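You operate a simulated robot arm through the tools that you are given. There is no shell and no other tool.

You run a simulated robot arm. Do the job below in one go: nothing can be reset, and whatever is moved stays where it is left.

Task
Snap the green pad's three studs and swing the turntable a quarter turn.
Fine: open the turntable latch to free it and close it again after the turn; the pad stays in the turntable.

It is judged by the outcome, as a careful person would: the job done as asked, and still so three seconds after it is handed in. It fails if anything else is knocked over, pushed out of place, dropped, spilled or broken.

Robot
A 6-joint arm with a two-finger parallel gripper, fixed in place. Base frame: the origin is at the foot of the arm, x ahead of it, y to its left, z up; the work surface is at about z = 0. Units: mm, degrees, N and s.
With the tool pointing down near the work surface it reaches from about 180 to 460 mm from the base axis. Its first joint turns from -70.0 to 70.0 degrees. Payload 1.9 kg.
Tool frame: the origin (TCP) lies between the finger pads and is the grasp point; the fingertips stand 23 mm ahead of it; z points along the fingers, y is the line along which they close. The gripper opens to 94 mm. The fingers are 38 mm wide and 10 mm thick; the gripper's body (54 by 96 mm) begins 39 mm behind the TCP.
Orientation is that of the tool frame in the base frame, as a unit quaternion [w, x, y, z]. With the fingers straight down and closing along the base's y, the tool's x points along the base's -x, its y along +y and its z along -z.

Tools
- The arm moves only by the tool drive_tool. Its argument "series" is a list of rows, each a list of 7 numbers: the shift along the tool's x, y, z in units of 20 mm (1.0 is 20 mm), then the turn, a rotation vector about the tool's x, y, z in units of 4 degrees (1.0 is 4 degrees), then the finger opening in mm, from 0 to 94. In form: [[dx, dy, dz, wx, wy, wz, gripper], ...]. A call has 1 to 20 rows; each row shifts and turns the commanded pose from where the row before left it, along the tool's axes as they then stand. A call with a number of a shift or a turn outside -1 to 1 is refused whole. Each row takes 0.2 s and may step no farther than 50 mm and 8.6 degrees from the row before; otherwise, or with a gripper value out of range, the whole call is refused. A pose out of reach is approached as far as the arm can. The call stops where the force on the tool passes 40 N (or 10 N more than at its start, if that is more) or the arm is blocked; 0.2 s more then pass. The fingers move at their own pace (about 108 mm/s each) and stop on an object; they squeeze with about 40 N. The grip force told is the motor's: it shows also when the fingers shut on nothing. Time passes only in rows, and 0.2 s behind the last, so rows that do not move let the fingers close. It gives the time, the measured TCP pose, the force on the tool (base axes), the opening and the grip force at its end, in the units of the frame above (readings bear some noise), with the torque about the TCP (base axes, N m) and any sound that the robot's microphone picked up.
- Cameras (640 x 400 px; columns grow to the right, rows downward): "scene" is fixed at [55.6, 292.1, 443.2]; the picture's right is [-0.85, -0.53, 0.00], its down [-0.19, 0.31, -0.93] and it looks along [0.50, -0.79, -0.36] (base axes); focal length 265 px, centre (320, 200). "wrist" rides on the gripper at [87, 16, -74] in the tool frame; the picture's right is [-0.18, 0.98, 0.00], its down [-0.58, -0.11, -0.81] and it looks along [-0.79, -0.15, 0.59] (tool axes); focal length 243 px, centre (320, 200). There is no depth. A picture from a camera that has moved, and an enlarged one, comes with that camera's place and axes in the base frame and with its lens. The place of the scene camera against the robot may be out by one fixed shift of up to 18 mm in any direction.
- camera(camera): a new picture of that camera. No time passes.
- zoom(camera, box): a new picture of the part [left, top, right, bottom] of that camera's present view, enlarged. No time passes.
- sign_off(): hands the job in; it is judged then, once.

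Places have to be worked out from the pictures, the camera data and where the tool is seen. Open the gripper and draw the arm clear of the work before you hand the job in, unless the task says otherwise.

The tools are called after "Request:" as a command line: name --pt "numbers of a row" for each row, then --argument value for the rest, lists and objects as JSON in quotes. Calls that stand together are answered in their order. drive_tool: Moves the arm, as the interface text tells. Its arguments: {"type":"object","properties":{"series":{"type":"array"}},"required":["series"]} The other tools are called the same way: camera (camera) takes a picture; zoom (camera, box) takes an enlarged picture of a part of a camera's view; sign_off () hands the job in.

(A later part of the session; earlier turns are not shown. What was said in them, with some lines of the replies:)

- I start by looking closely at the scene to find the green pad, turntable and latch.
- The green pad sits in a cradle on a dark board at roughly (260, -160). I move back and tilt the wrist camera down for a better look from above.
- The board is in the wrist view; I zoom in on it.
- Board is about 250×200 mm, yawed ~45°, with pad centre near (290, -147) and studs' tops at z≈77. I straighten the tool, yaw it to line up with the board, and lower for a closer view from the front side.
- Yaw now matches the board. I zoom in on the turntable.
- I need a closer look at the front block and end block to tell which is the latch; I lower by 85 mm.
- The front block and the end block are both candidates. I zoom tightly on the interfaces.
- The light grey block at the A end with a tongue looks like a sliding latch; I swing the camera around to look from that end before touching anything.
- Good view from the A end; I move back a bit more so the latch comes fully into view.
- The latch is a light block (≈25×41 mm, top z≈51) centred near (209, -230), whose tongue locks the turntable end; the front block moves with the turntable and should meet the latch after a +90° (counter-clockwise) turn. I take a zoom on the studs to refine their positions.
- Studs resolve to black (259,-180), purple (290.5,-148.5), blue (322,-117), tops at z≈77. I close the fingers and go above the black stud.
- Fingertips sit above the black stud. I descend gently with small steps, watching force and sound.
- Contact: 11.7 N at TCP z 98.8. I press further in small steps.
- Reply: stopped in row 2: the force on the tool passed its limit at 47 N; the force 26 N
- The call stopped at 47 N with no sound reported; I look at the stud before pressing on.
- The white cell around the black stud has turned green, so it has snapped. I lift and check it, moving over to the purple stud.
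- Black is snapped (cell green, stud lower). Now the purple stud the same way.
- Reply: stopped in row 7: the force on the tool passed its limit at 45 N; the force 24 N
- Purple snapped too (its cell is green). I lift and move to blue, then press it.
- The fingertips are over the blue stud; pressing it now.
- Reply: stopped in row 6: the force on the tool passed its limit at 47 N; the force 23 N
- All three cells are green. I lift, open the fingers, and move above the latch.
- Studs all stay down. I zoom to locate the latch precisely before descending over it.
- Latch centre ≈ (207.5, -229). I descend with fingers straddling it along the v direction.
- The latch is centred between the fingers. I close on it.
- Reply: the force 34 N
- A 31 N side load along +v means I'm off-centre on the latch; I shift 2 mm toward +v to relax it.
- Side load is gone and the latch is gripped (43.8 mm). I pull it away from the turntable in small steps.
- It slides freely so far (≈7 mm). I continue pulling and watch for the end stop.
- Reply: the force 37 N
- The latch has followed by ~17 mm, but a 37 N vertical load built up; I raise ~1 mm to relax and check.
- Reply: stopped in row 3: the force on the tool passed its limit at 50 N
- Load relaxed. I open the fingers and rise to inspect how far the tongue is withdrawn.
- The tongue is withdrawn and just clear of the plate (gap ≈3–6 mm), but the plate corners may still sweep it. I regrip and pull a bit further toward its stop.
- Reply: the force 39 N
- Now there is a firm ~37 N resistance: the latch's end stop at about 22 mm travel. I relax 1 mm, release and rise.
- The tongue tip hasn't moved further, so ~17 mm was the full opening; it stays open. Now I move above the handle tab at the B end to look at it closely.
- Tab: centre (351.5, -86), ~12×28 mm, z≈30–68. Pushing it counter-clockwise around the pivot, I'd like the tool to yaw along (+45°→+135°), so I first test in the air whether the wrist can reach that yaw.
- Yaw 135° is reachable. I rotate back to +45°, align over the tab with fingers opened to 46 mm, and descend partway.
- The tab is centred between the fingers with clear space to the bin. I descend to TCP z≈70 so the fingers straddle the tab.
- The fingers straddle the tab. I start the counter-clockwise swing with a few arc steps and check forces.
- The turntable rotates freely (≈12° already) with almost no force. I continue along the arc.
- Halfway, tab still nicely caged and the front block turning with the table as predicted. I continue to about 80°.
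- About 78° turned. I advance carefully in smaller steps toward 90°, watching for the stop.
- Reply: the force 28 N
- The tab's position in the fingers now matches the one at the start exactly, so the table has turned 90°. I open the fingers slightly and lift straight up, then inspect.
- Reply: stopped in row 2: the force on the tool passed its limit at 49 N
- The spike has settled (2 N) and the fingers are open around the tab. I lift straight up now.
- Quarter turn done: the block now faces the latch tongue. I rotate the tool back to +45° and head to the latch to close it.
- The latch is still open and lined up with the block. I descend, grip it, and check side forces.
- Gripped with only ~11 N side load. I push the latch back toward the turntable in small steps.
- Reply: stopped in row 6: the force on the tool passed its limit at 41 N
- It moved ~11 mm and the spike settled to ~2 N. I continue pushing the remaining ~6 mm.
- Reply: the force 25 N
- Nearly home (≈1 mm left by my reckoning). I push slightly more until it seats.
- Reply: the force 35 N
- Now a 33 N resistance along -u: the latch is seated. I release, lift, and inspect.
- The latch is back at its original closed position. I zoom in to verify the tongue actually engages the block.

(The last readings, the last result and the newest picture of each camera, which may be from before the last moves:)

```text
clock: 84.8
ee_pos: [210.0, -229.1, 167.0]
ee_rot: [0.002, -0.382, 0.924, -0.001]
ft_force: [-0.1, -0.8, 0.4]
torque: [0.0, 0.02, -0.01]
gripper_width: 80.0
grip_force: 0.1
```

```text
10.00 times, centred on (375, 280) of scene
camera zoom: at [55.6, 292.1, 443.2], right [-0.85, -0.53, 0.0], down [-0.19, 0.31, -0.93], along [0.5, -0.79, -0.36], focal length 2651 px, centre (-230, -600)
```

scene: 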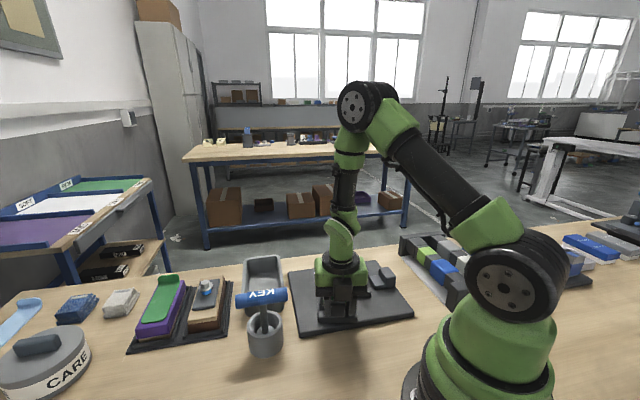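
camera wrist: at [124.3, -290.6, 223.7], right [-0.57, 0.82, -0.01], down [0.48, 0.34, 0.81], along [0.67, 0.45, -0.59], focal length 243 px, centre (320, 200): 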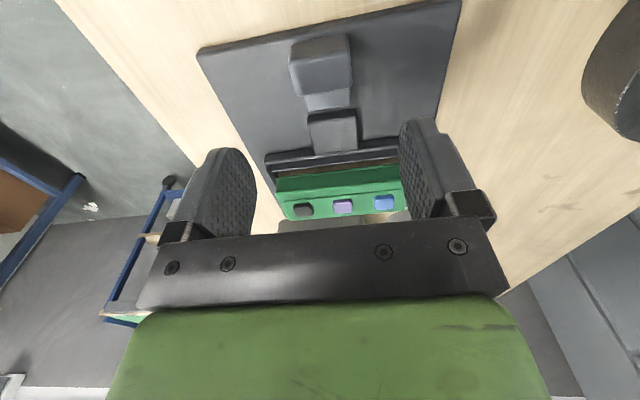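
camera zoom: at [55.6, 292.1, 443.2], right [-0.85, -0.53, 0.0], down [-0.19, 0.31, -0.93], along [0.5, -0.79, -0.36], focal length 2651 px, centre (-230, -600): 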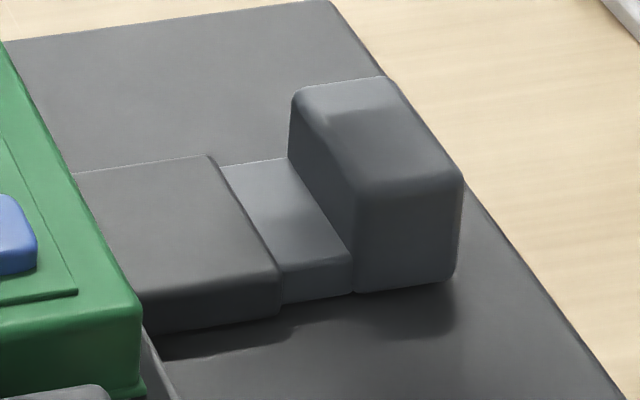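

The tongue meets the block as it did the plate end originally, and the plate edge direction computes to ~134.7°, i.e. a 90° turn. I open the gripper and draw the arm up and clear.

Request:
drive_tool --pt "0 0 -0.9 0 0 0 94" --pt "0 0 -0.9 0 0 0 94" --pt "0 0 -0.9 0 0 0 94" --pt "0 0 -0.9 0 0 0 94" --pt "0 0 -0.9 0 0 0 94" --pt "0 0 -0.9 0 0 0 94" --pt "0 0 -0.9 0 0 0 94" --pt "0 0 -0.9 0 0 0 94" --pt "0 0 -0.9 0 0 0 94" --pt "0 0 -0.9 0 0 0 94" --pt "0 0 0 0 0 0 94" --pt "0 0 0 0 0 0 94" --pt "0 0 0 0 0 0 94" --pt "0 0 0 0 0 0 94" --pt "0 0 0 0 0 0 94"

Request:
camera --camera "scene"

Request:
camera --camera "wrist"

Request:
zoom --camera "scene" --box '[280, 230, 440, 340]'

```text
clock: 88.0
ee_pos: [210.2, -228.1, 347.3]
ee_rot: [0.001, -0.383, 0.924, 0.0]
ft_force: [0.1, 0.0, 0.0]
torque: [0.0, -0.03, 0.0]
gripper_width: 93.9
grip_force: 0.0
```

```text
taken
```

scene: 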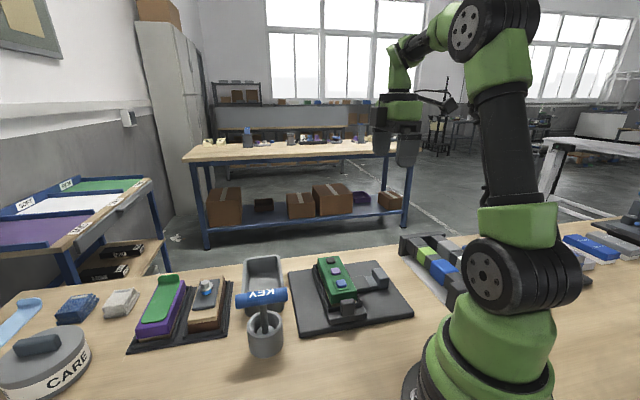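

```text
taken
camera wrist: at [137.5, -277.4, 422.1], right [-0.57, 0.82, 0.0], down [0.49, 0.33, 0.81], along [0.67, 0.46, -0.59], focal length 243 px, centre (320, 200)
```

wrist: 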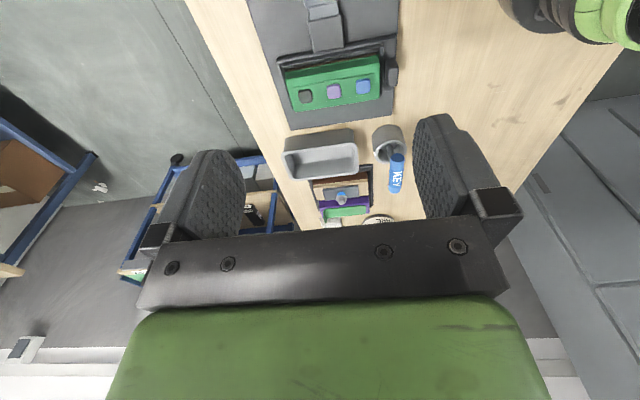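

```text
3.64 times, centred on (360, 285) of scene
camera zoom: at [55.6, 292.1, 443.2], right [-0.85, -0.53, 0.0], down [-0.19, 0.31, -0.93], along [0.5, -0.79, -0.36], focal length 964 px, centre (174, -109)
```

zoom: 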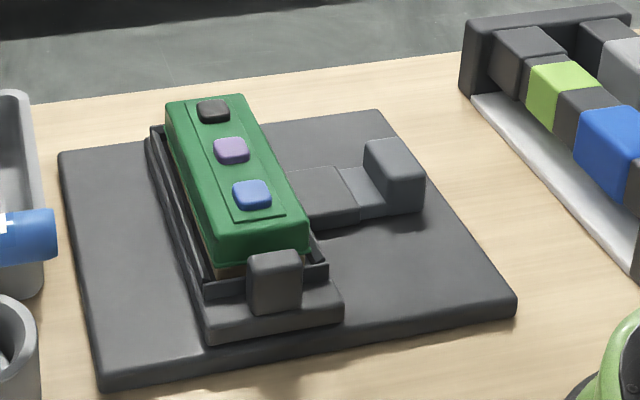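

All three studs are down, the table sits a quarter turn round with the pad in place and the latch closed. Everything else is unmoved and the arm is clear with the gripper open, so I hand the job in.

Request:
sign_off

```text
The job is handed in.
```

The job is done and handed in: the green pad's three studs are snapped and the turntable has been swung a quarter turn counter-clockwise.

- **Studs:** I pressed black, purple and blue. Each stayed down and its white surround disappeared. The microphone reported no click, so this rests on the pictures.
- **Turntable:** I slid the latch open about 17 mm and turned the table by its handle tab. The plate's edge measures about 90° from where it started, and the pad stayed in.
- **Latch:** It is pushed back to its original closed position, against firm resistance at the end. In the pictures the tongue meets the turntable block as it met the plate end before. I did not try to turn the table to prove it is locked.

In the last pictures nothing else on the bench had moved. The gripper is open and the arm is clear of the work.
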